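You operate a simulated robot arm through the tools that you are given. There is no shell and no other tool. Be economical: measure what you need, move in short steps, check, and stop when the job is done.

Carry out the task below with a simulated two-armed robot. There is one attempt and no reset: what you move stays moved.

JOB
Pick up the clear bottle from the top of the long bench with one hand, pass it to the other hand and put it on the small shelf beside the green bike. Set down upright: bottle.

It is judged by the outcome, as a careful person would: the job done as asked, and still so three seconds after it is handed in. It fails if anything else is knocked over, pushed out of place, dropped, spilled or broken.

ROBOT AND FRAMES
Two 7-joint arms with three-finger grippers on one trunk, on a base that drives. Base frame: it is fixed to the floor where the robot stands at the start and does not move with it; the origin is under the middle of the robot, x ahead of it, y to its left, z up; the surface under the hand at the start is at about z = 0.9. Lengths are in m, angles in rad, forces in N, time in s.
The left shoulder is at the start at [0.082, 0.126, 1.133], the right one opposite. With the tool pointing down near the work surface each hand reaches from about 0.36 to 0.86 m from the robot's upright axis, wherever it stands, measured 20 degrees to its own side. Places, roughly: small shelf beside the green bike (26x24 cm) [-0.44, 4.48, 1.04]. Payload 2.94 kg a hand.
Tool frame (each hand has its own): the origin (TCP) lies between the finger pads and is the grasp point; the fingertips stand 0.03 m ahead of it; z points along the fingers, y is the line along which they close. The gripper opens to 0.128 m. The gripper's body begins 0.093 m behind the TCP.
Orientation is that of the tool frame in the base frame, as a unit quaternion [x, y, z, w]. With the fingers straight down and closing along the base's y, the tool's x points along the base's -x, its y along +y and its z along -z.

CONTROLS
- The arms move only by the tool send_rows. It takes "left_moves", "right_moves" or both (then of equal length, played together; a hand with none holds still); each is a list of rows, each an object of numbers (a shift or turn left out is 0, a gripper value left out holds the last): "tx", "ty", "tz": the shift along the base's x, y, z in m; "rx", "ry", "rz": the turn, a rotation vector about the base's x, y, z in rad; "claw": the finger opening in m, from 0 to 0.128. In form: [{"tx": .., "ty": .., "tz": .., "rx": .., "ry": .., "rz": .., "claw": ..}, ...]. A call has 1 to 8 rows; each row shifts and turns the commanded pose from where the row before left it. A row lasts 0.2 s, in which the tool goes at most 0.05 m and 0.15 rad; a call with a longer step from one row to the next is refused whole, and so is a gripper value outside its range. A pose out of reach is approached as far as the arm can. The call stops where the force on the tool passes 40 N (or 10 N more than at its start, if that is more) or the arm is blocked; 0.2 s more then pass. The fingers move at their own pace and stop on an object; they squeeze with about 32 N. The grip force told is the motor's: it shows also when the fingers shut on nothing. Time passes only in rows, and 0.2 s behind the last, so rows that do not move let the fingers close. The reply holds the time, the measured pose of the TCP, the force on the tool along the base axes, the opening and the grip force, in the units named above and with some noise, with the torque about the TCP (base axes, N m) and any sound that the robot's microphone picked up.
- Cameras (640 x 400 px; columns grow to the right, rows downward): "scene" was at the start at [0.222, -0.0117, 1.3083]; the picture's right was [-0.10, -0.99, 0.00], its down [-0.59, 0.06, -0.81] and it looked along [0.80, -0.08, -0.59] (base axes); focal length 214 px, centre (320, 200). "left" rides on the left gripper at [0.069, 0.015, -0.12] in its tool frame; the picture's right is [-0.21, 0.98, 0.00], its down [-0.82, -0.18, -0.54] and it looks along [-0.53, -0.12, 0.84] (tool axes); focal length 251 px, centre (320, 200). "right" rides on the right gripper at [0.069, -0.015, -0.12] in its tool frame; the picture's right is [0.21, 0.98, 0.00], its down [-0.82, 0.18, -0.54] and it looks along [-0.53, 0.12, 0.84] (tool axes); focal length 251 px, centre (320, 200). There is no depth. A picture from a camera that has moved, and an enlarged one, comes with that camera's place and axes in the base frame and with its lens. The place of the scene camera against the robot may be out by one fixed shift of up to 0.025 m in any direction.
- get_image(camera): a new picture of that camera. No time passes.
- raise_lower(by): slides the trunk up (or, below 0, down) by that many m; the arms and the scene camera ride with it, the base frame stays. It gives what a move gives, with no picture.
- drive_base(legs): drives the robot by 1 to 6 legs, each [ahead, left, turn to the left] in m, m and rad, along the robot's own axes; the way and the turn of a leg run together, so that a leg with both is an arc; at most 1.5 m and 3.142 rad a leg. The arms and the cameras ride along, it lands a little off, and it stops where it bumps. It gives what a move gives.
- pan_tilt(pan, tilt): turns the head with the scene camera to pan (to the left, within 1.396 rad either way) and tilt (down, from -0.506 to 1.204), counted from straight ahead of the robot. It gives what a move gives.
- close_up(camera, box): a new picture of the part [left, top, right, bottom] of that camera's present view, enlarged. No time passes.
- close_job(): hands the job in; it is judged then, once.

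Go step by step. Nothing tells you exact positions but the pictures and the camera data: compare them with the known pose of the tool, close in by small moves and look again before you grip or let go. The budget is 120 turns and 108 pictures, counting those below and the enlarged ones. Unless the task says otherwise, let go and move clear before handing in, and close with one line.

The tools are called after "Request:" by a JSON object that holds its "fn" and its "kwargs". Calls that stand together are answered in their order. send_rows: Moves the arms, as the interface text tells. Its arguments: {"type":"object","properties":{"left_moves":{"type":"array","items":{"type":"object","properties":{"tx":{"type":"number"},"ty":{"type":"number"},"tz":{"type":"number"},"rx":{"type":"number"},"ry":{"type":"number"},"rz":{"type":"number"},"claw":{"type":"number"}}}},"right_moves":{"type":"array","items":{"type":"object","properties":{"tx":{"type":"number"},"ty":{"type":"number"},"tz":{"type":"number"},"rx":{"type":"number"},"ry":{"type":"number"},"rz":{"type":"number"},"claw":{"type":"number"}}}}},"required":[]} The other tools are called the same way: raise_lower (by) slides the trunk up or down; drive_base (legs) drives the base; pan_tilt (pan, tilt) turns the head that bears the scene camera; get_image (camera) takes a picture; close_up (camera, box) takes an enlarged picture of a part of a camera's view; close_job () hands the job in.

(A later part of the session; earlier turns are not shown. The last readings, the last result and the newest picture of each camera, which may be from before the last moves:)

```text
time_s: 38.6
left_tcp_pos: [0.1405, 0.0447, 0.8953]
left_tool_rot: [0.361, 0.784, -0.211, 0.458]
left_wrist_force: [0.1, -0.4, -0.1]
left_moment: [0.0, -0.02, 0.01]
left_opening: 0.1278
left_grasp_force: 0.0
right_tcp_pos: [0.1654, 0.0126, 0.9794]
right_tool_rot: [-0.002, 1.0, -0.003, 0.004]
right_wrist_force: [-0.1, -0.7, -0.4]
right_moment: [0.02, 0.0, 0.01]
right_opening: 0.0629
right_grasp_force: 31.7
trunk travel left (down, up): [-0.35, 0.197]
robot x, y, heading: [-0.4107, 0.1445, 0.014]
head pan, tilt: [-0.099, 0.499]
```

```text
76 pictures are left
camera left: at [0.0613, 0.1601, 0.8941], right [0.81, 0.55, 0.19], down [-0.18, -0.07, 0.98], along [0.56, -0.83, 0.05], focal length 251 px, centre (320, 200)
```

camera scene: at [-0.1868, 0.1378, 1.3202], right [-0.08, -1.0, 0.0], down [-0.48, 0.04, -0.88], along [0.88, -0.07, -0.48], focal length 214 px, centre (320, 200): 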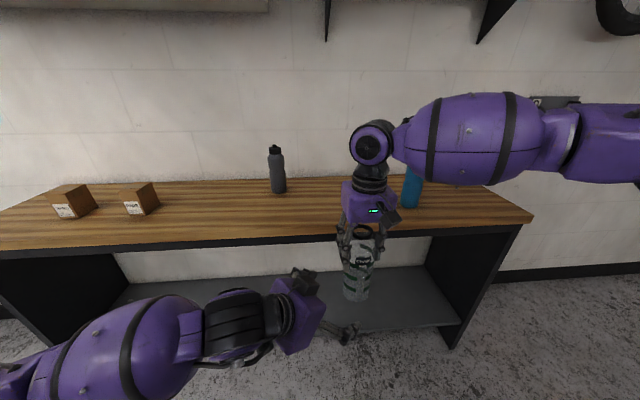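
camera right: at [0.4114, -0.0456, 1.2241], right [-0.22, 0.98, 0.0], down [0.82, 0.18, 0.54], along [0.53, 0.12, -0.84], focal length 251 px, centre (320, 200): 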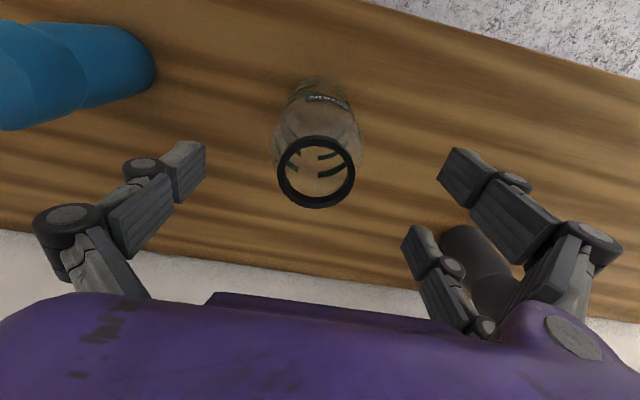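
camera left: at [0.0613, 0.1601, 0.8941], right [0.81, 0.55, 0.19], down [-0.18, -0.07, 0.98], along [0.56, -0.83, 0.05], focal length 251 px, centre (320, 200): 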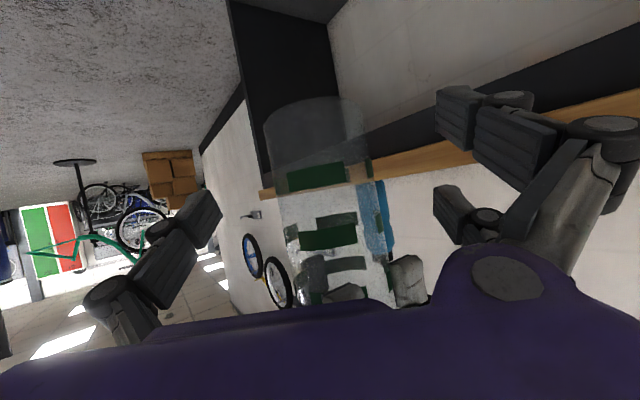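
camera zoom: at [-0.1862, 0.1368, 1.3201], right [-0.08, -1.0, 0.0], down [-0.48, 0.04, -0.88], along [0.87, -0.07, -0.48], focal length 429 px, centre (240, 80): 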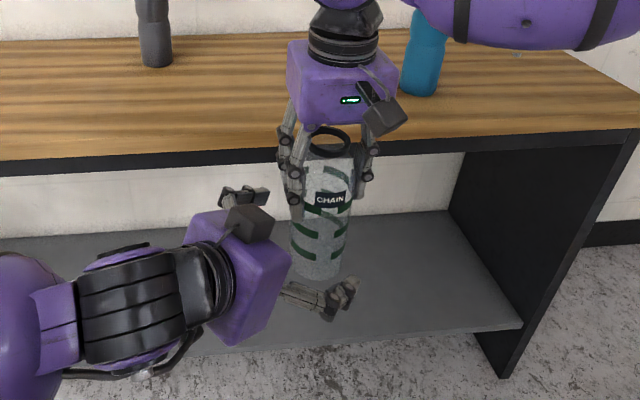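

It went down to 29° freely. I'll flatten to about 20° and then advance, watching the contact force.

Request:
{"fn": "send_rows", "kwargs": {"left_moves": [{"rx": -0.06, "ry": -0.052}, {"rx": -0.06, "ry": -0.052}, {"tx": 0.009, "ty": -0.011}, {"tx": 0.009, "ty": -0.011}, {}]}}

Request:
{"fn": "close_up", "kwargs": {"camera": "scene", "box": [240, 160, 480, 360]}}

Request:
{"fn": "get_image", "kwargs": {"camera": "left"}}

```text
time_s: 39.8
left_tcp_pos: [0.1588, 0.0224, 0.8946]
left_tool_rot: [0.343, 0.745, -0.238, 0.52]
left_wrist_force: [-0.7, -0.8, -0.3]
left_moment: [-0.01, -0.01, -0.02]
left_opening: 0.1282
left_grasp_force: 0.0
right_tcp_pos: [0.1652, 0.013, 0.9784]
right_tool_rot: [-0.002, 1.0, -0.002, 0.003]
right_wrist_force: [-0.4, 0.1, -0.2]
right_moment: [0.0, -0.01, 0.04]
right_opening: 0.0629
right_grasp_force: 31.7
trunk travel left (down, up): [-0.35, 0.197]
robot x, y, heading: [-0.4099, 0.1452, 0.014]
head pan, tilt: [-0.099, 0.499]
```

```text
2.00 times, centred on (360, 260) of scene
camera zoom: at [-0.1865, 0.1373, 1.3201], right [-0.08, -1.0, 0.0], down [-0.48, 0.04, -0.88], along [0.88, -0.07, -0.48], focal length 429 px, centre (240, 80)
```

zoom: 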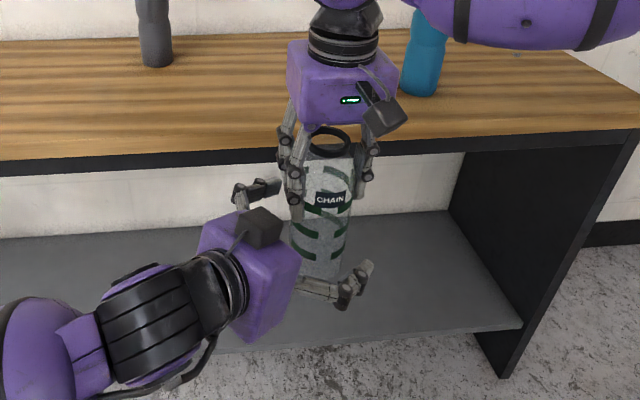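

```text
74 pictures are left
camera left: at [0.081, 0.1375, 0.871], right [0.79, 0.58, 0.2], down [-0.28, 0.05, 0.96], along [0.54, -0.81, 0.2], focal length 251 px, centre (320, 200)
```

left: 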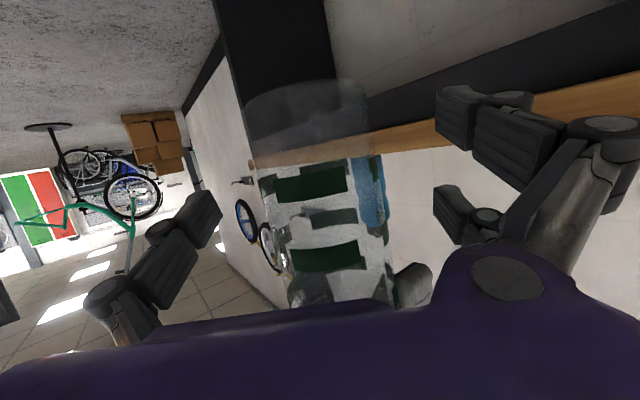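

No contact now, at 20° pitch with the bottle between the pads. I'm closing the left hand.

Request:
{"fn": "send_rows", "kwargs": {"left_moves": [{"tx": 0.003, "ty": -0.004, "claw": 0.11}, {"claw": 0.09}, {"claw": 0.075}, {"claw": 0.05}, {"claw": 0.05}, {"claw": 0.05}]}}

Request:
{"fn": "close_up", "kwargs": {"camera": "scene", "box": [240, 160, 480, 360]}}

Request:
{"fn": "get_image", "kwargs": {"camera": "left"}}

```text
time_s: 41.2
left_tcp_pos: [0.1617, 0.0195, 0.8944]
left_tool_rot: [0.344, 0.745, -0.238, 0.519]
left_wrist_force: [0.5, 2.9, 0.0]
left_moment: [0.23, -0.25, 0.07]
left_opening: 0.0665
left_grasp_force: 32.4
right_tcp_pos: [0.1643, 0.0121, 0.978]
right_tool_rot: [-0.002, 1.0, -0.003, 0.003]
right_wrist_force: [-1.2, -3.2, 0.0]
right_moment: [-0.43, 0.36, -0.05]
right_opening: 0.0629
right_grasp_force: 31.8
trunk travel left (down, up): [-0.35, 0.197]
robot x, y, heading: [-0.4148, 0.1437, 0.011]
head pan, tilt: [-0.099, 0.499]
```

```text
2.00 times, centred on (360, 260) of scene
camera zoom: at [-0.1863, 0.1371, 1.3201], right [-0.08, -1.0, 0.0], down [-0.48, 0.04, -0.88], along [0.87, -0.07, -0.48], focal length 429 px, centre (240, 80)
```

zoom: 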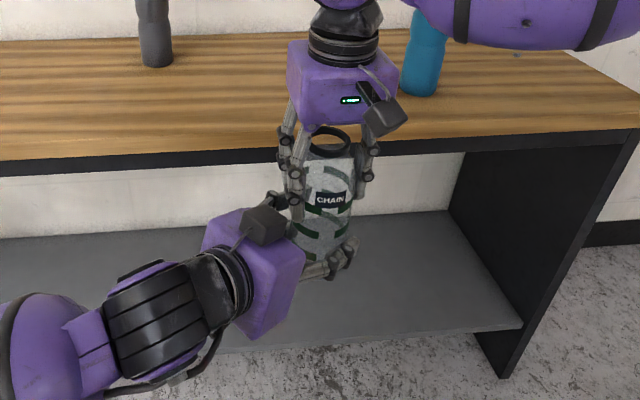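

```text
72 pictures are left
camera left: at [0.0835, 0.1332, 0.8718], right [0.79, 0.58, 0.2], down [-0.28, 0.05, 0.96], along [0.54, -0.81, 0.2], focal length 251 px, centre (320, 200)
```

left: 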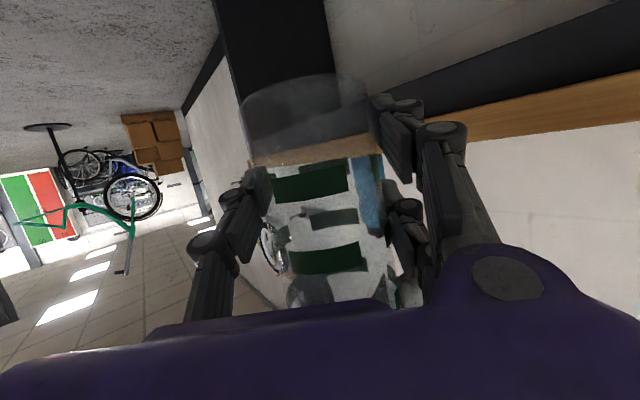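

The left grip is firm at 0.0665 m. I'll open the right hand partway and lift it straight off.

Request:
{"fn": "send_rows", "kwargs": {"right_moves": [{"claw": 0.075}, {"claw": 0.09}, {"claw": 0.095}, {}]}}

Request:
{"fn": "get_image", "kwargs": {"camera": "scene"}}

```text
time_s: 42.2
left_tcp_pos: [0.1612, 0.0184, 0.8947]
left_tool_rot: [0.344, 0.745, -0.238, 0.519]
left_wrist_force: [1.2, 0.2, -0.2]
left_moment: [0.0, -0.05, 0.0]
left_opening: 0.0668
left_grasp_force: 32.1
right_tcp_pos: [0.164, 0.013, 0.9797]
right_tool_rot: [-0.002, 1.0, -0.002, 0.003]
right_wrist_force: [-0.6, 0.2, 0.2]
right_moment: [0.03, 0.0, 0.05]
right_opening: 0.0949
right_grasp_force: 0.0
trunk travel left (down, up): [-0.35, 0.197]
robot x, y, heading: [-0.4135, 0.1435, 0.011]
head pan, tilt: [-0.099, 0.499]
```

```text
71 pictures are left
camera scene: at [-0.1863, 0.1371, 1.3201], right [-0.08, -1.0, 0.0], down [-0.48, 0.04, -0.88], along [0.87, -0.07, -0.48], focal length 214 px, centre (320, 200)
```

scene: 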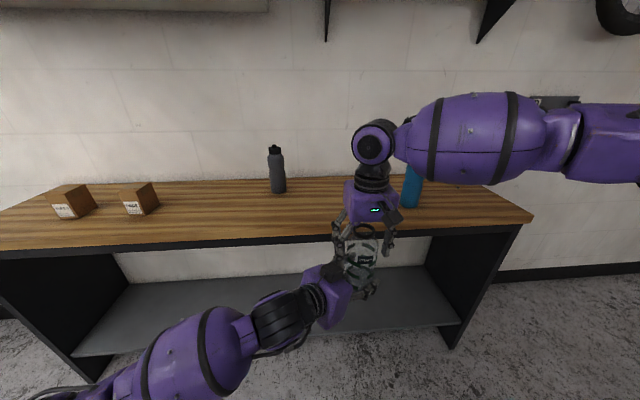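

Request:
{"fn": "send_rows", "kwargs": {"right_moves": [{"tz": 0.03}, {"tz": 0.04}, {"tz": 0.04}, {"tz": 0.02}, {"ty": -0.04}, {"ty": -0.04}, {"ty": -0.04}, {}]}}

Request:
{"fn": "get_image", "kwargs": {"camera": "scene"}}

```text
time_s: 44.0
left_tcp_pos: [0.1609, 0.0195, 0.896]
left_tool_rot: [0.344, 0.745, -0.239, 0.519]
left_wrist_force: [0.7, 0.3, 0.3]
left_moment: [0.0, 0.0, -0.01]
left_opening: 0.0664
left_grasp_force: 31.6
right_tcp_pos: [0.1659, -0.1068, 1.1082]
right_tool_rot: [-0.003, 1.0, -0.003, 0.004]
right_wrist_force: [1.0, 0.3, 0.4]
right_moment: [0.0, 0.01, -0.04]
right_opening: 0.0947
right_grasp_force: 0.1
trunk travel left (down, up): [-0.35, 0.197]
robot x, y, heading: [-0.4093, 0.1444, 0.014]
head pan, tilt: [-0.099, 0.499]
```

```text
70 pictures are left
camera scene: at [-0.1861, 0.1378, 1.3201], right [-0.08, -1.0, 0.0], down [-0.48, 0.04, -0.88], along [0.87, -0.07, -0.48], focal length 214 px, centre (320, 200)
```

scene: 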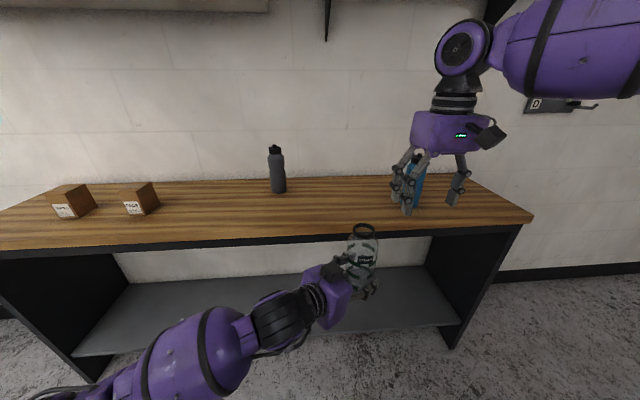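

The left hand now has the bottle upright and the right hand is clear. I'll back up a little more, tuck the right hand in and swing the left hand toward pointing straight ahead.

Request:
{"fn": "drive_base", "kwargs": {"legs": [[-0.2, 0, 0]]}}

Request:
{"fn": "send_rows", "kwargs": {"left_moves": [{"ty": 0.03, "rz": 0.1}, {"ty": 0.03, "rz": 0.1}, {"ty": 0.03, "rz": 0.1}, {"ty": 0.03, "rz": 0.1}, {"ty": 0.03, "rz": 0.1}, {"ty": 0.03, "rz": 0.1}, {"ty": 0.03, "rz": 0.1}, {}], "right_moves": [{"tx": -0.03}, {"tx": -0.03}, {"tx": -0.03}, {"tx": -0.03}, {}, {}, {}, {}]}}

Request:
{"fn": "get_image", "kwargs": {"camera": "scene"}}

```text
time_s: 45.6
left_tcp_pos: [-0.0412, 0.0152, 0.8958]
left_tool_rot: [0.344, 0.745, -0.239, 0.519]
left_wrist_force: [-0.1, -0.2, -0.3]
left_moment: [0.03, -0.02, 0.03]
left_opening: 0.0665
left_grasp_force: 31.6
right_tcp_pos: [-0.0381, -0.1111, 1.1074]
right_tool_rot: [-0.002, 1.0, -0.003, 0.003]
right_wrist_force: [-0.1, -0.6, 0.7]
right_moment: [0.01, -0.05, -0.01]
right_opening: 0.0949
right_grasp_force: 0.1
trunk travel left (down, up): [-0.35, 0.197]
robot x, y, heading: [-0.6116, 0.1439, 0.017]
head pan, tilt: [-0.099, 0.499]
```

```text
time_s: 47.4
left_tcp_pos: [-0.0536, 0.3118, 0.8344]
left_tool_rot: [0.112, 0.814, -0.083, 0.564]
left_wrist_force: [0.0, -0.9, 0.1]
left_moment: [0.0, 0.02, 0.02]
left_opening: 0.0664
left_grasp_force: 32.3
left hand out of reach, approached as far as the arm can: row 2, 3, 4, 5, 6, 7
right_tcp_pos: [-0.1553, -0.11, 1.1074]
right_tool_rot: [-0.001, 1.0, -0.003, 0.004]
right_wrist_force: [-0.3, 0.3, 0.1]
right_moment: [0.0, 0.0, -0.02]
right_opening: 0.0949
right_grasp_force: 0.2
trunk travel left (down, up): [-0.35, 0.197]
robot x, y, heading: [-0.6183, 0.1415, 0.017]
head pan, tilt: [-0.099, 0.499]
```

```text
69 pictures are left
camera scene: at [-0.3891, 0.1334, 1.3201], right [-0.08, -1.0, 0.0], down [-0.48, 0.04, -0.88], along [0.87, -0.07, -0.48], focal length 214 px, centre (320, 200)
```

scene: 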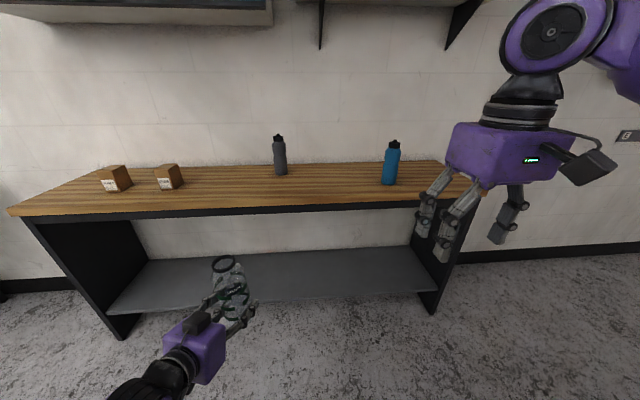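

The left hand now points almost ahead, at −16° yaw and 20° pitch, with the bottle upright. I'll extend forward and raise it to see whether it can reach the shelf's relative height.

Request:
{"fn": "send_rows", "kwargs": {"left_moves": [{"tx": 0.03}, {"tx": 0.03}, {"tx": 0.03}, {"tz": 0.03}, {"tz": 0.03}, {"tz": 0.03}, {}]}}

Request:
{"fn": "raise_lower", "kwargs": {"by": 0.19}}

Request:
{"fn": "pan_tilt", "kwargs": {"pan": 1.3, "tilt": 0.1}}

Request:
{"fn": "get_image", "kwargs": {"camera": "scene"}}

```text
time_s: 49.0
left_tcp_pos: [0.0347, 0.3251, 0.9245]
left_tool_rot: [0.096, 0.816, -0.069, 0.566]
left_wrist_force: [-0.2, -0.8, -0.9]
left_moment: [0.0, 0.02, 0.03]
left_opening: 0.0665
left_grasp_force: 32.4
left hand out of reach, approached as far as the arm can: row 1
right_tcp_pos: [-0.155, -0.1101, 1.1063]
right_tool_rot: [-0.002, 1.0, -0.002, 0.003]
right_wrist_force: [0.7, -0.6, -1.1]
right_moment: [0.0, 0.01, -0.01]
right_opening: 0.0947
right_grasp_force: 0.0
trunk travel left (down, up): [-0.35, 0.197]
robot x, y, heading: [-0.6115, 0.1427, 0.013]
head pan, tilt: [-0.099, 0.499]
```

```text
time_s: 51.1
left_tcp_pos: [0.0356, 0.3231, 1.1093]
left_tool_rot: [0.096, 0.817, -0.068, 0.565]
left_wrist_force: [0.3, 0.5, -0.9]
left_moment: [0.01, -0.03, 0.0]
left_opening: 0.0666
left_grasp_force: 32.1
right_tcp_pos: [-0.1563, -0.1116, 1.2967]
right_tool_rot: [-0.002, 1.0, -0.003, 0.002]
right_wrist_force: [-0.3, -0.5, -0.9]
right_moment: [0.01, 0.03, 0.02]
right_opening: 0.095
right_grasp_force: 0.0
trunk travel left (down, up): [-0.54, 0.007]
robot x, y, heading: [-0.6152, 0.1413, 0.019]
head pan, tilt: [-0.099, 0.499]
```

```text
time_s: 52.6
left_tcp_pos: [0.035, 0.3229, 1.1123]
left_tool_rot: [0.097, 0.815, -0.068, 0.567]
left_wrist_force: [0.6, -0.3, -0.2]
left_moment: [-0.01, 0.0, -0.01]
left_opening: 0.0664
left_grasp_force: 31.9
right_tcp_pos: [-0.1571, -0.1108, 1.2981]
right_tool_rot: [-0.002, 1.0, -0.002, 0.003]
right_wrist_force: [0.3, 0.1, 0.6]
right_moment: [0.02, -0.01, 0.02]
right_opening: 0.095
right_grasp_force: 0.1
trunk travel left (down, up): [-0.54, 0.007]
robot x, y, heading: [-0.6119, 0.142, 0.017]
head pan, tilt: [1.3, 0.099]
```

```text
68 pictures are left
camera scene: at [-0.5696, 0.2286, 1.5663], right [0.97, -0.25, 0.0], down [-0.03, -0.1, -0.99], along [0.25, 0.96, -0.1], focal length 214 px, centre (320, 200)
```

scene: 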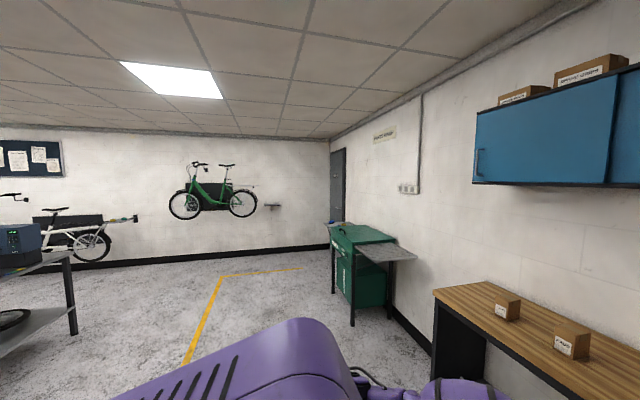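

The left hand reaches z 1.11 with the trunk raised. The path at x ≈ −0.6 clears the green cabinet, whose edge is at x ≈ 0.3. I'll turn left and drive 3 m toward the wall.

Request:
{"fn": "drive_base", "kwargs": {"legs": [[0, 0, 0.777], [0, 0, 0.777], [1.5, 0, 0]]}}

Request:
{"fn": "pan_tilt", "kwargs": {"pan": 0.0, "tilt": 0.35}}

Request:
{"fn": "get_image", "kwargs": {"camera": "scene"}}

```text
time_s: 64.1
left_tcp_pos: [-0.7896, 2.2911, 1.1116]
left_tool_rot: [-0.505, 0.647, 0.35, 0.451]
left_wrist_force: [-0.1, 0.2, 0.4]
left_moment: [0.02, 0.01, -0.01]
left_opening: 0.0665
left_grasp_force: 32.3
right_tcp_pos: [-0.3571, 2.0925, 1.298]
right_tool_rot: [-0.705, 0.709, 0.0, 0.004]
right_wrist_force: [-0.4, 0.1, -0.1]
right_moment: [0.0, 0.0, 0.0]
right_opening: 0.0951
right_grasp_force: 0.0
trunk travel left (down, up): [-0.54, 0.007]
robot x, y, heading: [-0.6156, 1.6367, 1.576]
head pan, tilt: [1.3, 0.099]
```

```text
time_s: 65.6
left_tcp_pos: [-0.7892, 2.2903, 1.1123]
left_tool_rot: [-0.505, 0.647, 0.35, 0.451]
left_wrist_force: [-0.2, -0.4, -1.1]
left_moment: [0.02, 0.04, -0.02]
left_opening: 0.0666
left_grasp_force: 31.9
right_tcp_pos: [-0.3566, 2.0938, 1.2978]
right_tool_rot: [-0.705, 0.709, 0.001, 0.005]
right_wrist_force: [-0.6, -1.4, -0.2]
right_moment: [0.0, -0.02, 0.0]
right_opening: 0.095
right_grasp_force: 0.1
trunk travel left (down, up): [-0.54, 0.007]
robot x, y, heading: [-0.6173, 1.6388, 1.581]
head pan, tilt: [0.0, 0.351]
```

```text
67 pictures are left
camera scene: at [-0.605, 1.7404, 1.5429], right [1.0, 0.01, 0.0], down [0.0, -0.34, -0.94], along [-0.01, 0.94, -0.34], focal length 214 px, centre (320, 200)
```

scene: 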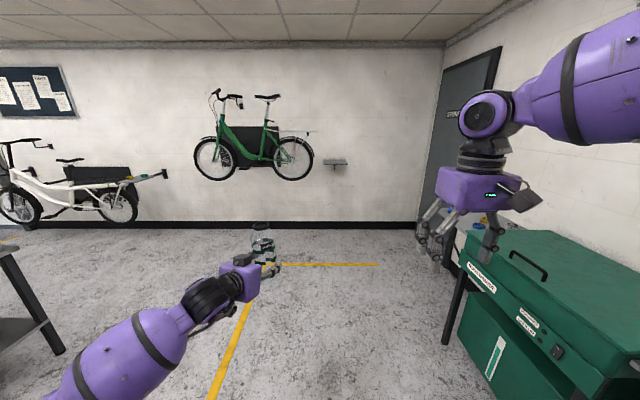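

The shelf is at about (−0.44, 4.48), with the bike's wheel ending near x = −0.72. I'll drive another 1.4 m ahead and look.

Request:
{"fn": "drive_base", "kwargs": {"legs": [[1.4, 0, 0]]}}

Request:
{"fn": "get_image", "kwargs": {"camera": "scene"}}

Request:
{"fn": "pan_tilt", "kwargs": {"pan": -1.0, "tilt": 0.5}}

Request:
{"fn": "get_image", "kwargs": {"camera": "scene"}}

```text
time_s: 72.5
left_tcp_pos: [-0.7579, 3.6713, 1.1119]
left_tool_rot: [-0.496, 0.655, 0.344, 0.455]
left_wrist_force: [0.7, -0.7, 0.0]
left_moment: [0.0, 0.0, -0.01]
left_opening: 0.0666
left_grasp_force: 31.9
right_tcp_pos: [-0.3313, 3.4615, 1.2977]
right_tool_rot: [-0.695, 0.719, 0.001, 0.004]
right_wrist_force: [-0.1, 0.4, -0.5]
right_moment: [0.01, -0.01, 0.02]
right_opening: 0.095
right_grasp_force: 0.1
trunk travel left (down, up): [-0.54, 0.007]
robot x, y, heading: [-0.5996, 3.0189, 1.547]
head pan, tilt: [0.0, 0.351]
```

```text
66 pictures are left
camera scene: at [-0.5891, 3.1166, 1.5429], right [1.0, -0.02, 0.0], down [-0.01, -0.34, -0.94], along [0.02, 0.94, -0.34], focal length 214 px, centre (320, 200)
```

scene: 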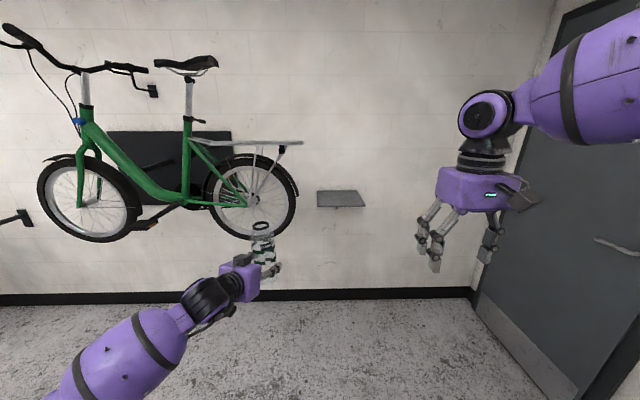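

```text
time_s: 73.8
left_tcp_pos: [-0.7576, 3.6733, 1.1124]
left_tool_rot: [-0.496, 0.654, 0.344, 0.456]
left_wrist_force: [-0.1, -0.3, -1.4]
left_moment: [0.02, -0.02, 0.0]
left_opening: 0.0667
left_grasp_force: 31.8
right_tcp_pos: [-0.3309, 3.4617, 1.2981]
right_tool_rot: [-0.695, 0.719, 0.0, 0.005]
right_wrist_force: [0.8, 0.8, -0.1]
right_moment: [-0.03, 0.0, 0.01]
right_opening: 0.0953
right_grasp_force: 0.1
trunk travel left (down, up): [-0.54, 0.007]
robot x, y, heading: [-0.5983, 3.0163, 1.555]
head pan, tilt: [-1.0, 0.499]
```

```text
65 pictures are left
camera scene: at [-0.5136, 3.0713, 1.5292], right [0.52, -0.85, 0.0], down [-0.41, -0.25, -0.88], along [0.75, 0.46, -0.48], focal length 214 px, centre (320, 200)
```

scene: 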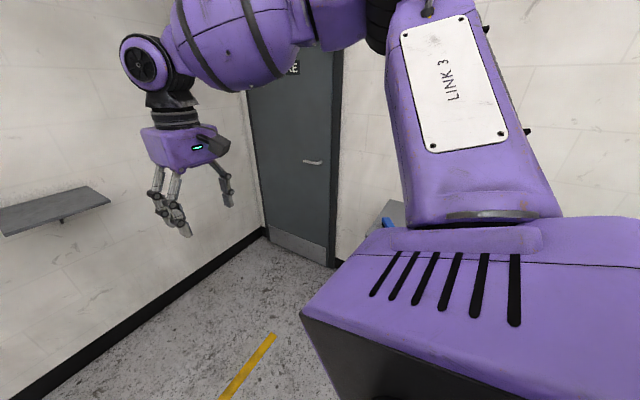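

The door and right wall are clear of the planned spot. I'll shift right to line up with the shelf and move ahead a bit, then measure the shelf more closely.

Request:
{"fn": "drive_base", "kwargs": {"legs": [[0.25, 0, 0.02], [0, -0.32, 0]]}}

Request:
{"fn": "pan_tilt", "kwargs": {"pan": 0.1, "tilt": 0.45}}

Request:
{"fn": "get_image", "kwargs": {"camera": "scene"}}

Request:
{"fn": "get_image", "kwargs": {"camera": "left"}}

Request:
{"fn": "get_image", "kwargs": {"camera": "right"}}

```text
time_s: 78.5
left_tcp_pos: [-0.4543, 3.9231, 1.1116]
left_tool_rot: [-0.502, 0.65, 0.348, 0.453]
left_wrist_force: [-0.7, 0.2, -1.1]
left_moment: [-0.02, -0.02, -0.01]
left_opening: 0.0666
left_grasp_force: 32.0
right_tcp_pos: [-0.0239, 3.722, 1.2973]
right_tool_rot: [-0.701, 0.713, 0.001, 0.004]
right_wrist_force: [0.0, -0.3, -0.5]
right_moment: [0.05, -0.02, 0.0]
right_opening: 0.0945
right_grasp_force: 0.1
trunk travel left (down, up): [-0.54, 0.007]
robot x, y, heading: [-0.2865, 3.2687, 1.563]
head pan, tilt: [-1.0, 0.499]
```

```text
time_s: 79.8
left_tcp_pos: [-0.4527, 3.9238, 1.1121]
left_tool_rot: [-0.501, 0.65, 0.348, 0.453]
left_wrist_force: [0.8, -0.7, -1.7]
left_moment: [-0.02, -0.01, -0.02]
left_opening: 0.0668
left_grasp_force: 32.5
right_tcp_pos: [-0.0234, 3.7214, 1.2979]
right_tool_rot: [-0.701, 0.713, 0.0, 0.005]
right_wrist_force: [0.3, 0.1, 0.3]
right_moment: [0.01, 0.0, 0.03]
right_opening: 0.0952
right_grasp_force: 0.1
trunk travel left (down, up): [-0.54, 0.007]
robot x, y, heading: [-0.2886, 3.2724, 1.565]
head pan, tilt: [0.099, 0.45]
```

```text
64 pictures are left
camera scene: at [-0.2839, 3.3695, 1.5337], right [1.0, 0.09, 0.0], down [0.04, -0.43, -0.9], along [-0.08, 0.9, -0.44], focal length 214 px, centre (320, 200)
```

scene: 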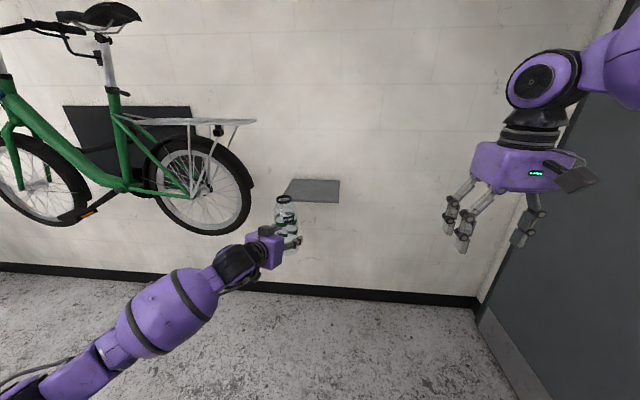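

```text
63 pictures are left
camera left: at [-0.5042, 3.7961, 1.089], right [-0.93, 0.32, 0.2], down [0.12, -0.26, 0.96], along [0.36, 0.91, 0.2], focal length 251 px, centre (320, 200)
```

left: 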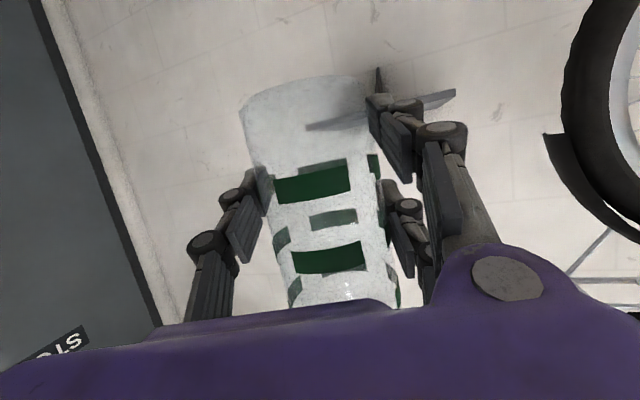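

```text
62 pictures are left
camera right: at [-0.0101, 3.6527, 1.4175], right [-0.98, -0.2, -0.01], down [-0.17, 0.82, 0.55], along [-0.1, 0.54, -0.84], focal length 251 px, centre (320, 200)
```

right: 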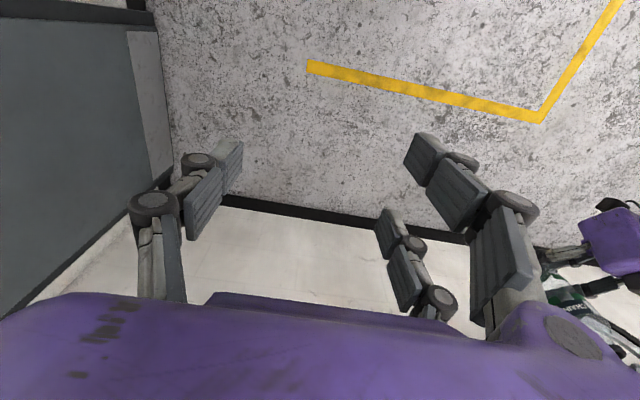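

The left camera shows the shelf edge-on at about z = 1.04. I'll enlarge both views to pin its corners.

Request:
{"fn": "close_up", "kwargs": {"camera": "left", "box": [280, 50, 480, 160]}}

Request:
{"fn": "close_up", "kwargs": {"camera": "scene", "box": [230, 150, 370, 270]}}

```text
3.20 times, centred on (380, 105) of left
camera zoom: at [-0.5042, 3.7961, 1.089], right [-0.93, 0.32, 0.2], down [0.12, -0.26, 0.96], along [0.36, 0.91, 0.2], focal length 805 px, centre (128, 504)
```

zoom: 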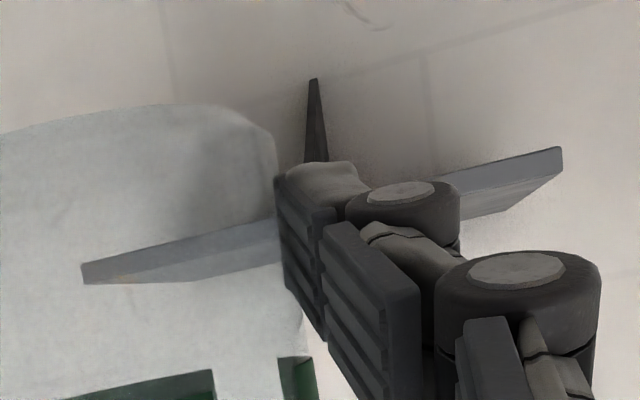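

```text
3.33 times, centred on (300, 210) of scene
camera zoom: at [-0.2839, 3.3695, 1.5337], right [1.0, 0.09, 0.0], down [0.04, -0.43, -0.9], along [-0.08, 0.9, -0.44], focal length 715 px, centre (387, 167)
```

zoom: 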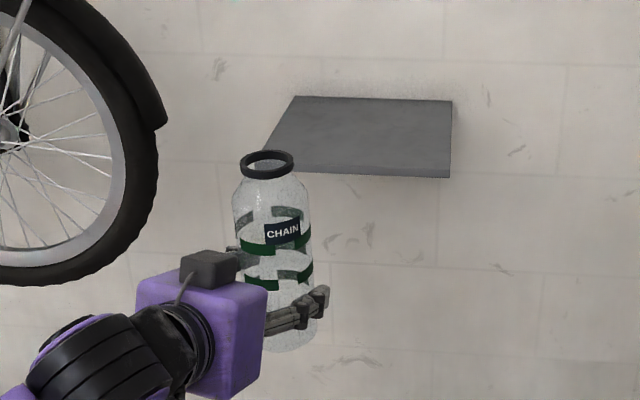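

Estimates of the front edge range from y = 4.26 to 4.36, so I need parallax. I'll raise the left hand, which is needed anyway, and look again.

Request:
{"fn": "send_rows", "kwargs": {"left_moves": [{"tz": 0.03}, {"tz": 0.03}, {"tz": 0.03}, {}]}}

Request:
{"fn": "get_image", "kwargs": {"camera": "left"}}

Request:
{"fn": "get_image", "kwargs": {"camera": "scene"}}

```text
time_s: 80.8
left_tcp_pos: [-0.4563, 3.9245, 1.2007]
left_tool_rot: [-0.502, 0.651, 0.347, 0.452]
left_wrist_force: [-0.5, 0.2, -0.8]
left_moment: [0.01, -0.02, 0.0]
left_opening: 0.0668
left_grasp_force: 31.5
right_tcp_pos: [-0.0241, 3.7215, 1.2971]
right_tool_rot: [-0.701, 0.713, 0.001, 0.004]
right_wrist_force: [-0.9, -0.9, -0.1]
right_moment: [0.01, -0.02, 0.0]
right_opening: 0.0951
right_grasp_force: 0.1
trunk travel left (down, up): [-0.54, 0.007]
robot x, y, heading: [-0.2884, 3.2704, 1.566]
head pan, tilt: [0.099, 0.45]
```

```text
59 pictures are left
camera left: at [-0.5061, 3.797, 1.1792], right [-0.93, 0.32, 0.2], down [0.12, -0.26, 0.96], along [0.36, 0.91, 0.2], focal length 251 px, centre (320, 200)
```

left: 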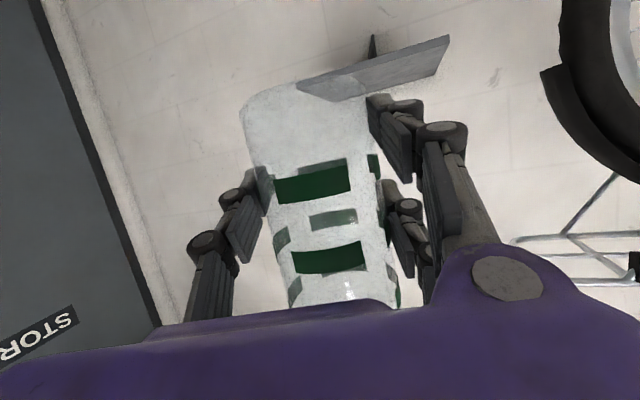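

```text
58 pictures are left
camera scene: at [-0.284, 3.3697, 1.5336], right [1.0, 0.09, 0.0], down [0.04, -0.43, -0.9], along [-0.08, 0.9, -0.44], focal length 214 px, centre (320, 200)
```

scene: 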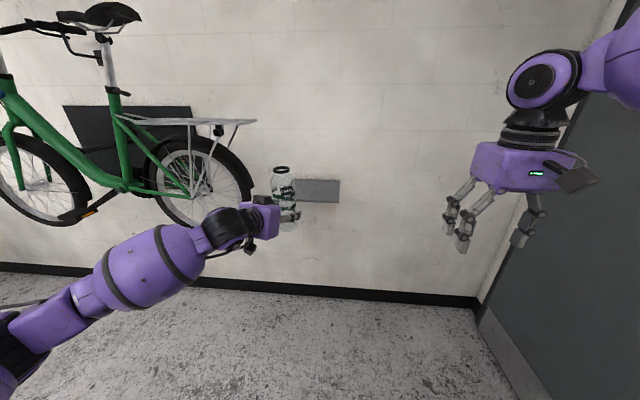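

Request:
{"fn": "close_up", "kwargs": {"camera": "left", "box": [280, 10, 480, 135]}}

```text
3.20 times, centred on (380, 72) of left
camera zoom: at [-0.5061, 3.797, 1.1792], right [-0.93, 0.32, 0.2], down [0.12, -0.26, 0.96], along [0.36, 0.91, 0.2], focal length 805 px, centre (128, 608)
```

zoom: 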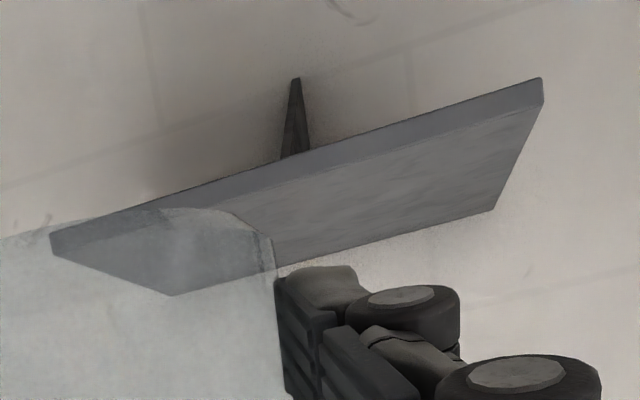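

Two-view triangulation gives the shelf top as x −0.59 to −0.29, y 4.34 to 4.62, z ≈ 1.049. The bottle bottom is now at about 1.148, 10 cm above it. I'll creep forward.

Request:
{"fn": "drive_base", "kwargs": {"legs": [[0.36, -0.012, 0.0]]}}

Request:
{"fn": "get_image", "kwargs": {"camera": "scene"}}

Request:
{"fn": "get_image", "kwargs": {"camera": "left"}}

```text
time_s: 83.2
left_tcp_pos: [-0.441, 4.2828, 1.2022]
left_tool_rot: [-0.501, 0.649, 0.349, 0.453]
left_wrist_force: [-0.8, 0.4, 0.4]
left_moment: [-0.02, 0.0, 0.02]
left_opening: 0.0668
left_grasp_force: 31.7
right_tcp_pos: [-0.0093, 4.0792, 1.2984]
right_tool_rot: [-0.701, 0.713, 0.002, 0.004]
right_wrist_force: [0.4, 0.2, -0.5]
right_moment: [0.01, -0.01, 0.01]
right_opening: 0.095
right_grasp_force: 0.1
trunk travel left (down, up): [-0.54, 0.007]
robot x, y, heading: [-0.2702, 3.6253, 1.569]
head pan, tilt: [0.099, 0.45]
```

```text
56 pictures are left
camera scene: at [-0.2699, 3.7272, 1.5338], right [1.0, 0.09, 0.0], down [0.04, -0.43, -0.9], along [-0.08, 0.9, -0.43], focal length 214 px, centre (320, 200)
```

scene: 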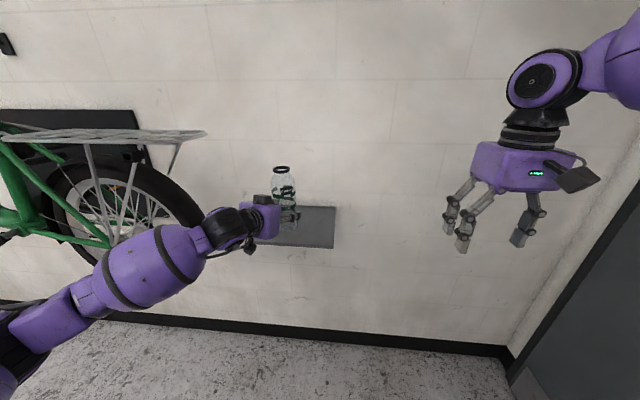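

```text
55 pictures are left
camera left: at [-0.4916, 4.1551, 1.18], right [-0.93, 0.32, 0.2], down [0.12, -0.26, 0.96], along [0.36, 0.91, 0.2], focal length 251 px, centre (320, 200)
```

left: 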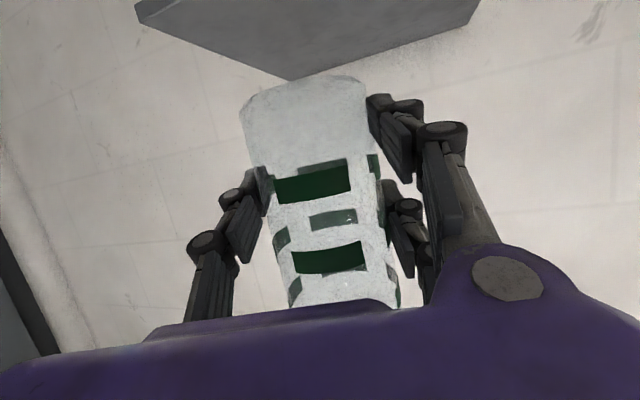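

The positions are consistent, and the forearm stays clear of the bike wheel by about 0.2 m. I'll advance the last 0.15 m.

Request:
{"fn": "drive_base", "kwargs": {"legs": [[0.15, 0.0, 0.0]]}}

Request:
{"fn": "get_image", "kwargs": {"camera": "scene"}}

Request:
{"fn": "get_image", "kwargs": {"camera": "left"}}

```text
time_s: 84.5
left_tcp_pos: [-0.4423, 4.422, 1.2036]
left_tool_rot: [-0.501, 0.649, 0.348, 0.454]
left_wrist_force: [-0.2, -0.4, 0.2]
left_moment: [0.01, 0.01, 0.01]
left_opening: 0.0668
left_grasp_force: 31.2
right_tcp_pos: [-0.0103, 4.2205, 1.2993]
right_tool_rot: [-0.702, 0.712, 0.002, 0.006]
right_wrist_force: [-0.5, -0.5, 0.3]
right_moment: [0.02, 0.0, -0.04]
right_opening: 0.0951
right_grasp_force: 0.1
trunk travel left (down, up): [-0.54, 0.007]
robot x, y, heading: [-0.2708, 3.7691, 1.566]
head pan, tilt: [0.099, 0.45]
```

```text
54 pictures are left
camera scene: at [-0.2693, 3.8679, 1.534], right [1.0, 0.1, 0.0], down [0.04, -0.43, -0.9], along [-0.09, 0.9, -0.43], focal length 214 px, centre (320, 200)
```

scene: 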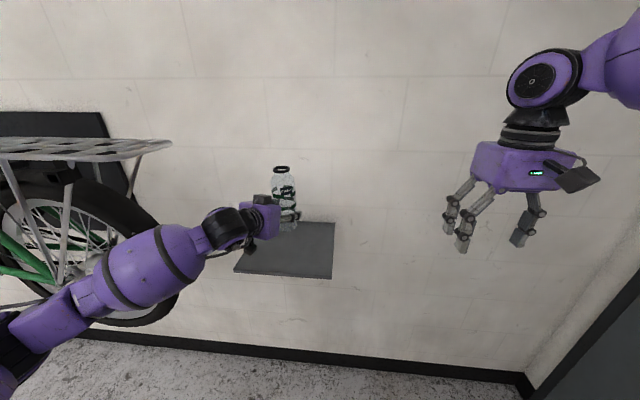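

```text
53 pictures are left
camera left: at [-0.4915, 4.2958, 1.1808], right [-0.93, 0.32, 0.2], down [0.12, -0.26, 0.96], along [0.36, 0.91, 0.2], focal length 251 px, centre (320, 200)
```

left: 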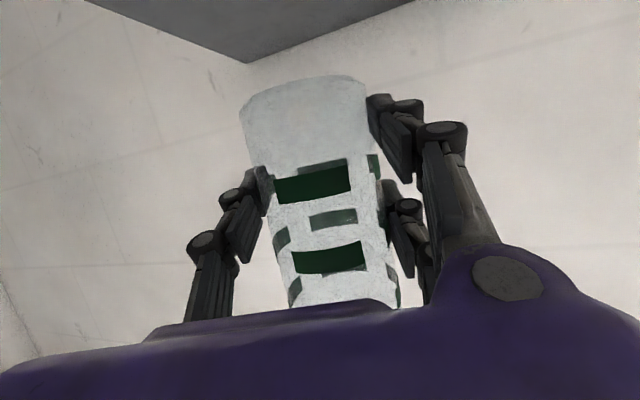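

The bottle is over the shelf at (−0.44, 4.43), with the tool tilt unchanged since the grasp, so it should be upright. I'll lower most of the way.

Request:
{"fn": "send_rows", "kwargs": {"left_moves": [{"tz": -0.03}, {"tz": -0.03}, {"tz": -0.02}, {}]}}

Request:
{"fn": "close_up", "kwargs": {"camera": "scene", "box": [200, 150, 360, 290]}}

Request:
{"fn": "get_image", "kwargs": {"camera": "left"}}

```text
time_s: 85.5
left_tcp_pos: [-0.4415, 4.4241, 1.1228]
left_tool_rot: [-0.502, 0.649, 0.349, 0.452]
left_wrist_force: [0.7, -0.2, -0.6]
left_moment: [-0.02, 0.01, -0.01]
left_opening: 0.0665
left_grasp_force: 31.9
right_tcp_pos: [-0.0094, 4.2225, 1.2978]
right_tool_rot: [-0.701, 0.713, 0.001, 0.005]
right_wrist_force: [-0.4, 0.8, -0.3]
right_moment: [-0.02, 0.03, -0.01]
right_opening: 0.095
right_grasp_force: 0.0
trunk travel left (down, up): [-0.54, 0.007]
robot x, y, heading: [-0.2723, 3.7672, 1.566]
head pan, tilt: [0.099, 0.45]
```

```text
2.86 times, centred on (280, 220) of scene
camera zoom: at [-0.2693, 3.8695, 1.5338], right [1.0, 0.09, 0.0], down [0.04, -0.43, -0.9], along [-0.09, 0.9, -0.43], focal length 613 px, centre (434, 143)
```

zoom: 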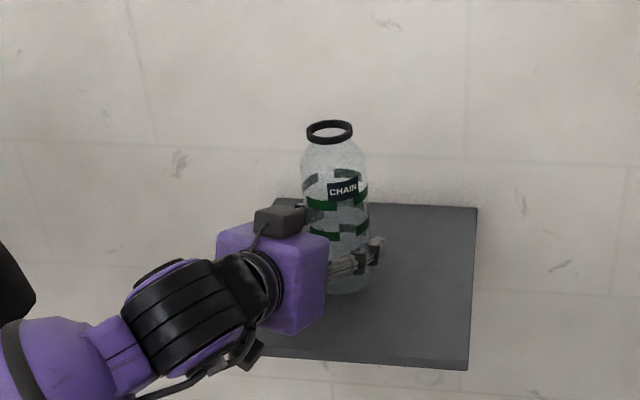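

```text
51 pictures are left
camera left: at [-0.4917, 4.296, 1.0991], right [-0.93, 0.32, 0.2], down [0.12, -0.26, 0.96], along [0.36, 0.91, 0.2], focal length 251 px, centre (320, 200)
```

left: 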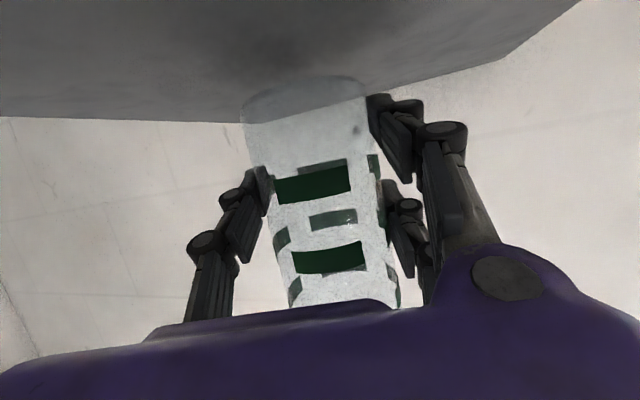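

The bottle is upright with about 2 cm to go. I'll lower in small steps, watching for contact.

Request:
{"fn": "send_rows", "kwargs": {"left_moves": [{"tz": -0.008}, {"tz": -0.006}, {}]}}

Request:
{"fn": "send_rows", "kwargs": {"left_moves": [{"tz": -0.003}, {"tz": -0.002}, {}]}}

Request:
{"fn": "get_image", "kwargs": {"camera": "left"}}

```text
time_s: 86.3
left_tcp_pos: [-0.4404, 4.4252, 1.1079]
left_tool_rot: [-0.501, 0.65, 0.348, 0.453]
left_wrist_force: [-0.3, -0.5, 0.3]
left_moment: [0.0, 0.0, -0.02]
left_opening: 0.0666
left_grasp_force: 32.4
right_tcp_pos: [-0.0089, 4.2221, 1.2985]
right_tool_rot: [-0.702, 0.712, 0.001, 0.004]
right_wrist_force: [0.8, -1.0, 0.5]
right_moment: [-0.01, -0.05, -0.02]
right_opening: 0.0949
right_grasp_force: 0.1
trunk travel left (down, up): [-0.54, 0.007]
robot x, y, heading: [-0.2733, 3.7698, 1.565]
head pan, tilt: [0.099, 0.45]
```

```text
time_s: 87.1
left_tcp_pos: [-0.4403, 4.4262, 1.1027]
left_tool_rot: [-0.502, 0.651, 0.347, 0.452]
left_wrist_force: [0.3, 0.2, -0.2]
left_moment: [-0.01, 0.0, 0.01]
left_opening: 0.067
left_grasp_force: 32.0
right_tcp_pos: [-0.0082, 4.2221, 1.299]
right_tool_rot: [-0.702, 0.712, 0.001, 0.004]
right_wrist_force: [0.6, 0.6, 0.0]
right_moment: [0.0, 0.0, 0.0]
right_opening: 0.0952
right_grasp_force: 0.1
trunk travel left (down, up): [-0.54, 0.007]
robot x, y, heading: [-0.2732, 3.7695, 1.566]
head pan, tilt: [0.099, 0.45]
```

```text
50 pictures are left
camera left: at [-0.4902, 4.2975, 1.0809], right [-0.93, 0.32, 0.2], down [0.12, -0.26, 0.96], along [0.36, 0.91, 0.2], focal length 251 px, centre (320, 200)
```

left: 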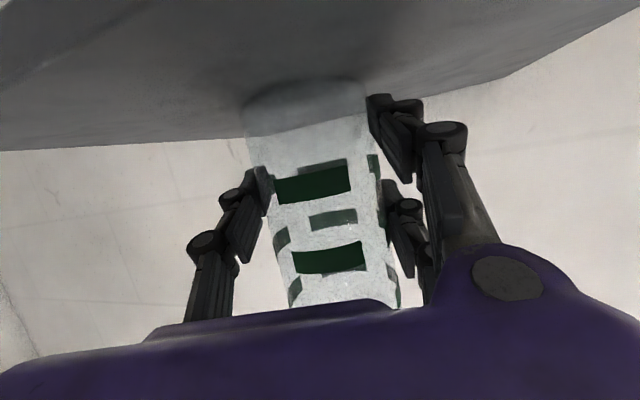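

No contact yet, so I'll keep going in 2–3 mm steps.

Request:
{"fn": "send_rows", "kwargs": {"left_moves": [{"tz": -0.002}, {"tz": -0.001}, {}]}}

Request:
{"fn": "send_rows", "kwargs": {"left_moves": [{"tz": -0.002}, {}]}}

Request:
{"fn": "send_rows", "kwargs": {"left_moves": [{"tz": -0.002}, {}]}}

```text
time_s: 87.9
left_tcp_pos: [-0.4402, 4.4253, 1.1019]
left_tool_rot: [-0.501, 0.649, 0.349, 0.453]
left_wrist_force: [0.9, 2.7, 6.6]
left_moment: [0.02, 0.11, -0.03]
left_opening: 0.0666
left_grasp_force: 31.8
right_tcp_pos: [-0.0091, 4.2211, 1.2977]
right_tool_rot: [-0.702, 0.713, 0.001, 0.004]
right_wrist_force: [0.0, -0.5, -0.1]
right_moment: [-0.01, 0.0, -0.01]
right_opening: 0.095
right_grasp_force: 0.1
trunk travel left (down, up): [-0.54, 0.007]
robot x, y, heading: [-0.2763, 3.771, 1.561]
head pan, tilt: [0.099, 0.45]
```

```text
time_s: 88.5
left_tcp_pos: [-0.441, 4.4249, 1.1024]
left_tool_rot: [-0.5, 0.649, 0.35, 0.454]
left_wrist_force: [0.1, 3.9, 19.8]
left_moment: [-0.14, 0.41, -0.06]
left_opening: 0.0666
left_grasp_force: 32.0
right_tcp_pos: [-0.0092, 4.2206, 1.2998]
right_tool_rot: [-0.702, 0.712, 0.002, 0.006]
right_wrist_force: [-0.9, -0.5, 0.2]
right_moment: [0.0, 0.0, 0.0]
right_opening: 0.0951
right_grasp_force: 0.2
trunk travel left (down, up): [-0.54, 0.007]
robot x, y, heading: [-0.2702, 3.7701, 1.564]
head pan, tilt: [0.099, 0.45]
```

```text
time_s: 89.1
left_tcp_pos: [-0.4394, 4.4234, 1.0997]
left_tool_rot: [-0.5, 0.649, 0.35, 0.454]
left_wrist_force: [-1.4, 4.7, 23.5]
left_moment: [0.54, 0.6, -0.02]
left_opening: 0.0667
left_grasp_force: 31.7
right_tcp_pos: [-0.0091, 4.2211, 1.2991]
right_tool_rot: [-0.701, 0.713, 0.001, 0.005]
right_wrist_force: [0.9, 0.0, 0.3]
right_moment: [0.0, 0.0, 0.02]
right_opening: 0.0951
right_grasp_force: 0.0
trunk travel left (down, up): [-0.54, 0.007]
robot x, y, heading: [-0.2702, 3.7682, 1.567]
head pan, tilt: [0.099, 0.45]
```

Contact came at the predicted height. I'll ease the downward push and check the seat before releasing.

Request:
{"fn": "send_rows", "kwargs": {"left_moves": [{"tz": 0.003}, {"tz": 0.001}, {}]}}

Request:
{"fn": "close_up", "kwargs": {"camera": "scene", "box": [200, 150, 360, 290]}}

Request:
{"fn": "close_up", "kwargs": {"camera": "left", "box": [220, 50, 420, 175]}}

```text
time_s: 89.9
left_tcp_pos: [-0.4397, 4.423, 1.0996]
left_tool_rot: [-0.502, 0.65, 0.347, 0.452]
left_wrist_force: [2.6, 0.6, 13.4]
left_moment: [0.37, 0.11, -0.08]
left_opening: 0.0667
left_grasp_force: 32.3
right_tcp_pos: [-0.0097, 4.2216, 1.2984]
right_tool_rot: [-0.702, 0.713, 0.002, 0.005]
right_wrist_force: [-0.1, -0.3, -0.4]
right_moment: [-0.04, 0.01, -0.01]
right_opening: 0.0951
right_grasp_force: 0.1
trunk travel left (down, up): [-0.54, 0.007]
robot x, y, heading: [-0.2714, 3.7722, 1.569]
head pan, tilt: [0.099, 0.45]
```

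```text
2.86 times, centred on (280, 220) of scene
camera zoom: at [-0.2683, 3.8689, 1.5337], right [1.0, 0.09, 0.0], down [0.04, -0.43, -0.9], along [-0.09, 0.9, -0.43], focal length 613 px, centre (434, 143)
```

zoom: 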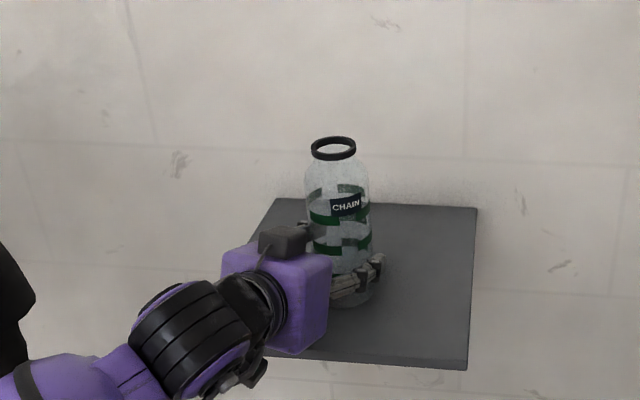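

```text
3.20 times, centred on (320, 112) of left
camera zoom: at [-0.4903, 4.2965, 1.0765], right [-0.93, 0.32, 0.2], down [0.12, -0.26, 0.96], along [0.36, 0.91, 0.2], focal length 805 px, centre (320, 480)
```

zoom: 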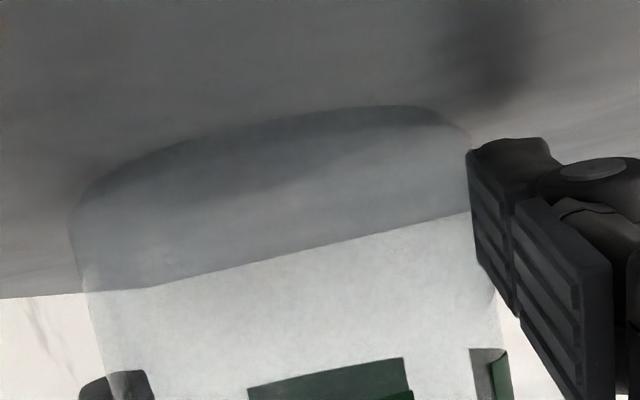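

The bottle is seated on the shelf. I'll ease a little more, then open gradually.

Request:
{"fn": "send_rows", "kwargs": {"left_moves": [{"tz": 0.002}, {}]}}

Request:
{"fn": "send_rows", "kwargs": {"left_moves": [{"claw": 0.07}, {"claw": 0.075}, {"claw": 0.09}, {"claw": 0.11}, {"claw": 0.125}, {}]}}

Request:
{"fn": "close_up", "kwargs": {"camera": "scene", "box": [200, 150, 360, 290]}}

Request:
{"fn": "get_image", "kwargs": {"camera": "left"}}

```text
time_s: 90.5
left_tcp_pos: [-0.4417, 4.4221, 1.0996]
left_tool_rot: [-0.504, 0.65, 0.348, 0.45]
left_wrist_force: [0.9, -1.0, 1.8]
left_moment: [0.03, 0.0, -0.02]
left_opening: 0.0666
left_grasp_force: 32.0
right_tcp_pos: [-0.0099, 4.2214, 1.2975]
right_tool_rot: [-0.702, 0.712, 0.001, 0.005]
right_wrist_force: [0.0, 0.3, -0.5]
right_moment: [0.0, 0.01, 0.04]
right_opening: 0.095
right_grasp_force: 0.0
trunk travel left (down, up): [-0.54, 0.007]
robot x, y, heading: [-0.2753, 3.769, 1.565]
head pan, tilt: [0.099, 0.45]
```

```text
time_s: 91.9
left_tcp_pos: [-0.4417, 4.4248, 1.102]
left_tool_rot: [-0.502, 0.649, 0.348, 0.453]
left_wrist_force: [-0.2, -0.1, 0.2]
left_moment: [0.01, -0.01, -0.01]
left_opening: 0.1249
left_grasp_force: 0.1
right_tcp_pos: [-0.0101, 4.2219, 1.2983]
right_tool_rot: [-0.702, 0.712, 0.0, 0.004]
right_wrist_force: [-0.3, 0.3, 0.2]
right_moment: [0.03, -0.01, -0.01]
right_opening: 0.095
right_grasp_force: 0.1
trunk travel left (down, up): [-0.54, 0.007]
robot x, y, heading: [-0.2701, 3.7723, 1.566]
head pan, tilt: [0.099, 0.45]
```

```text
2.86 times, centred on (280, 220) of scene
camera zoom: at [-0.2693, 3.8702, 1.5337], right [1.0, 0.09, 0.0], down [0.04, -0.43, -0.9], along [-0.09, 0.9, -0.44], focal length 613 px, centre (434, 143)
```

zoom: 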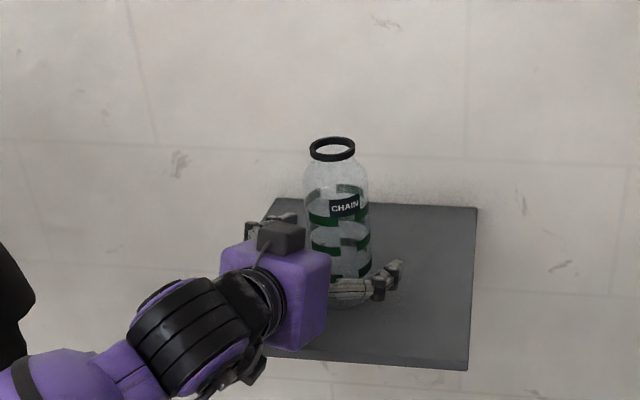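

```text
46 pictures are left
camera left: at [-0.4916, 4.2974, 1.0795], right [-0.93, 0.32, 0.2], down [0.12, -0.26, 0.96], along [0.36, 0.91, 0.2], focal length 251 px, centre (320, 200)
```

left: 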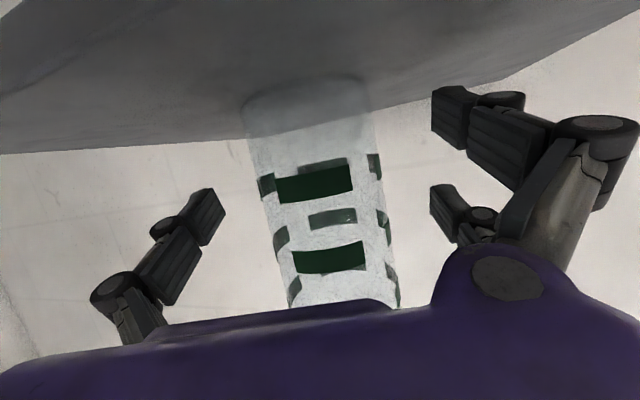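

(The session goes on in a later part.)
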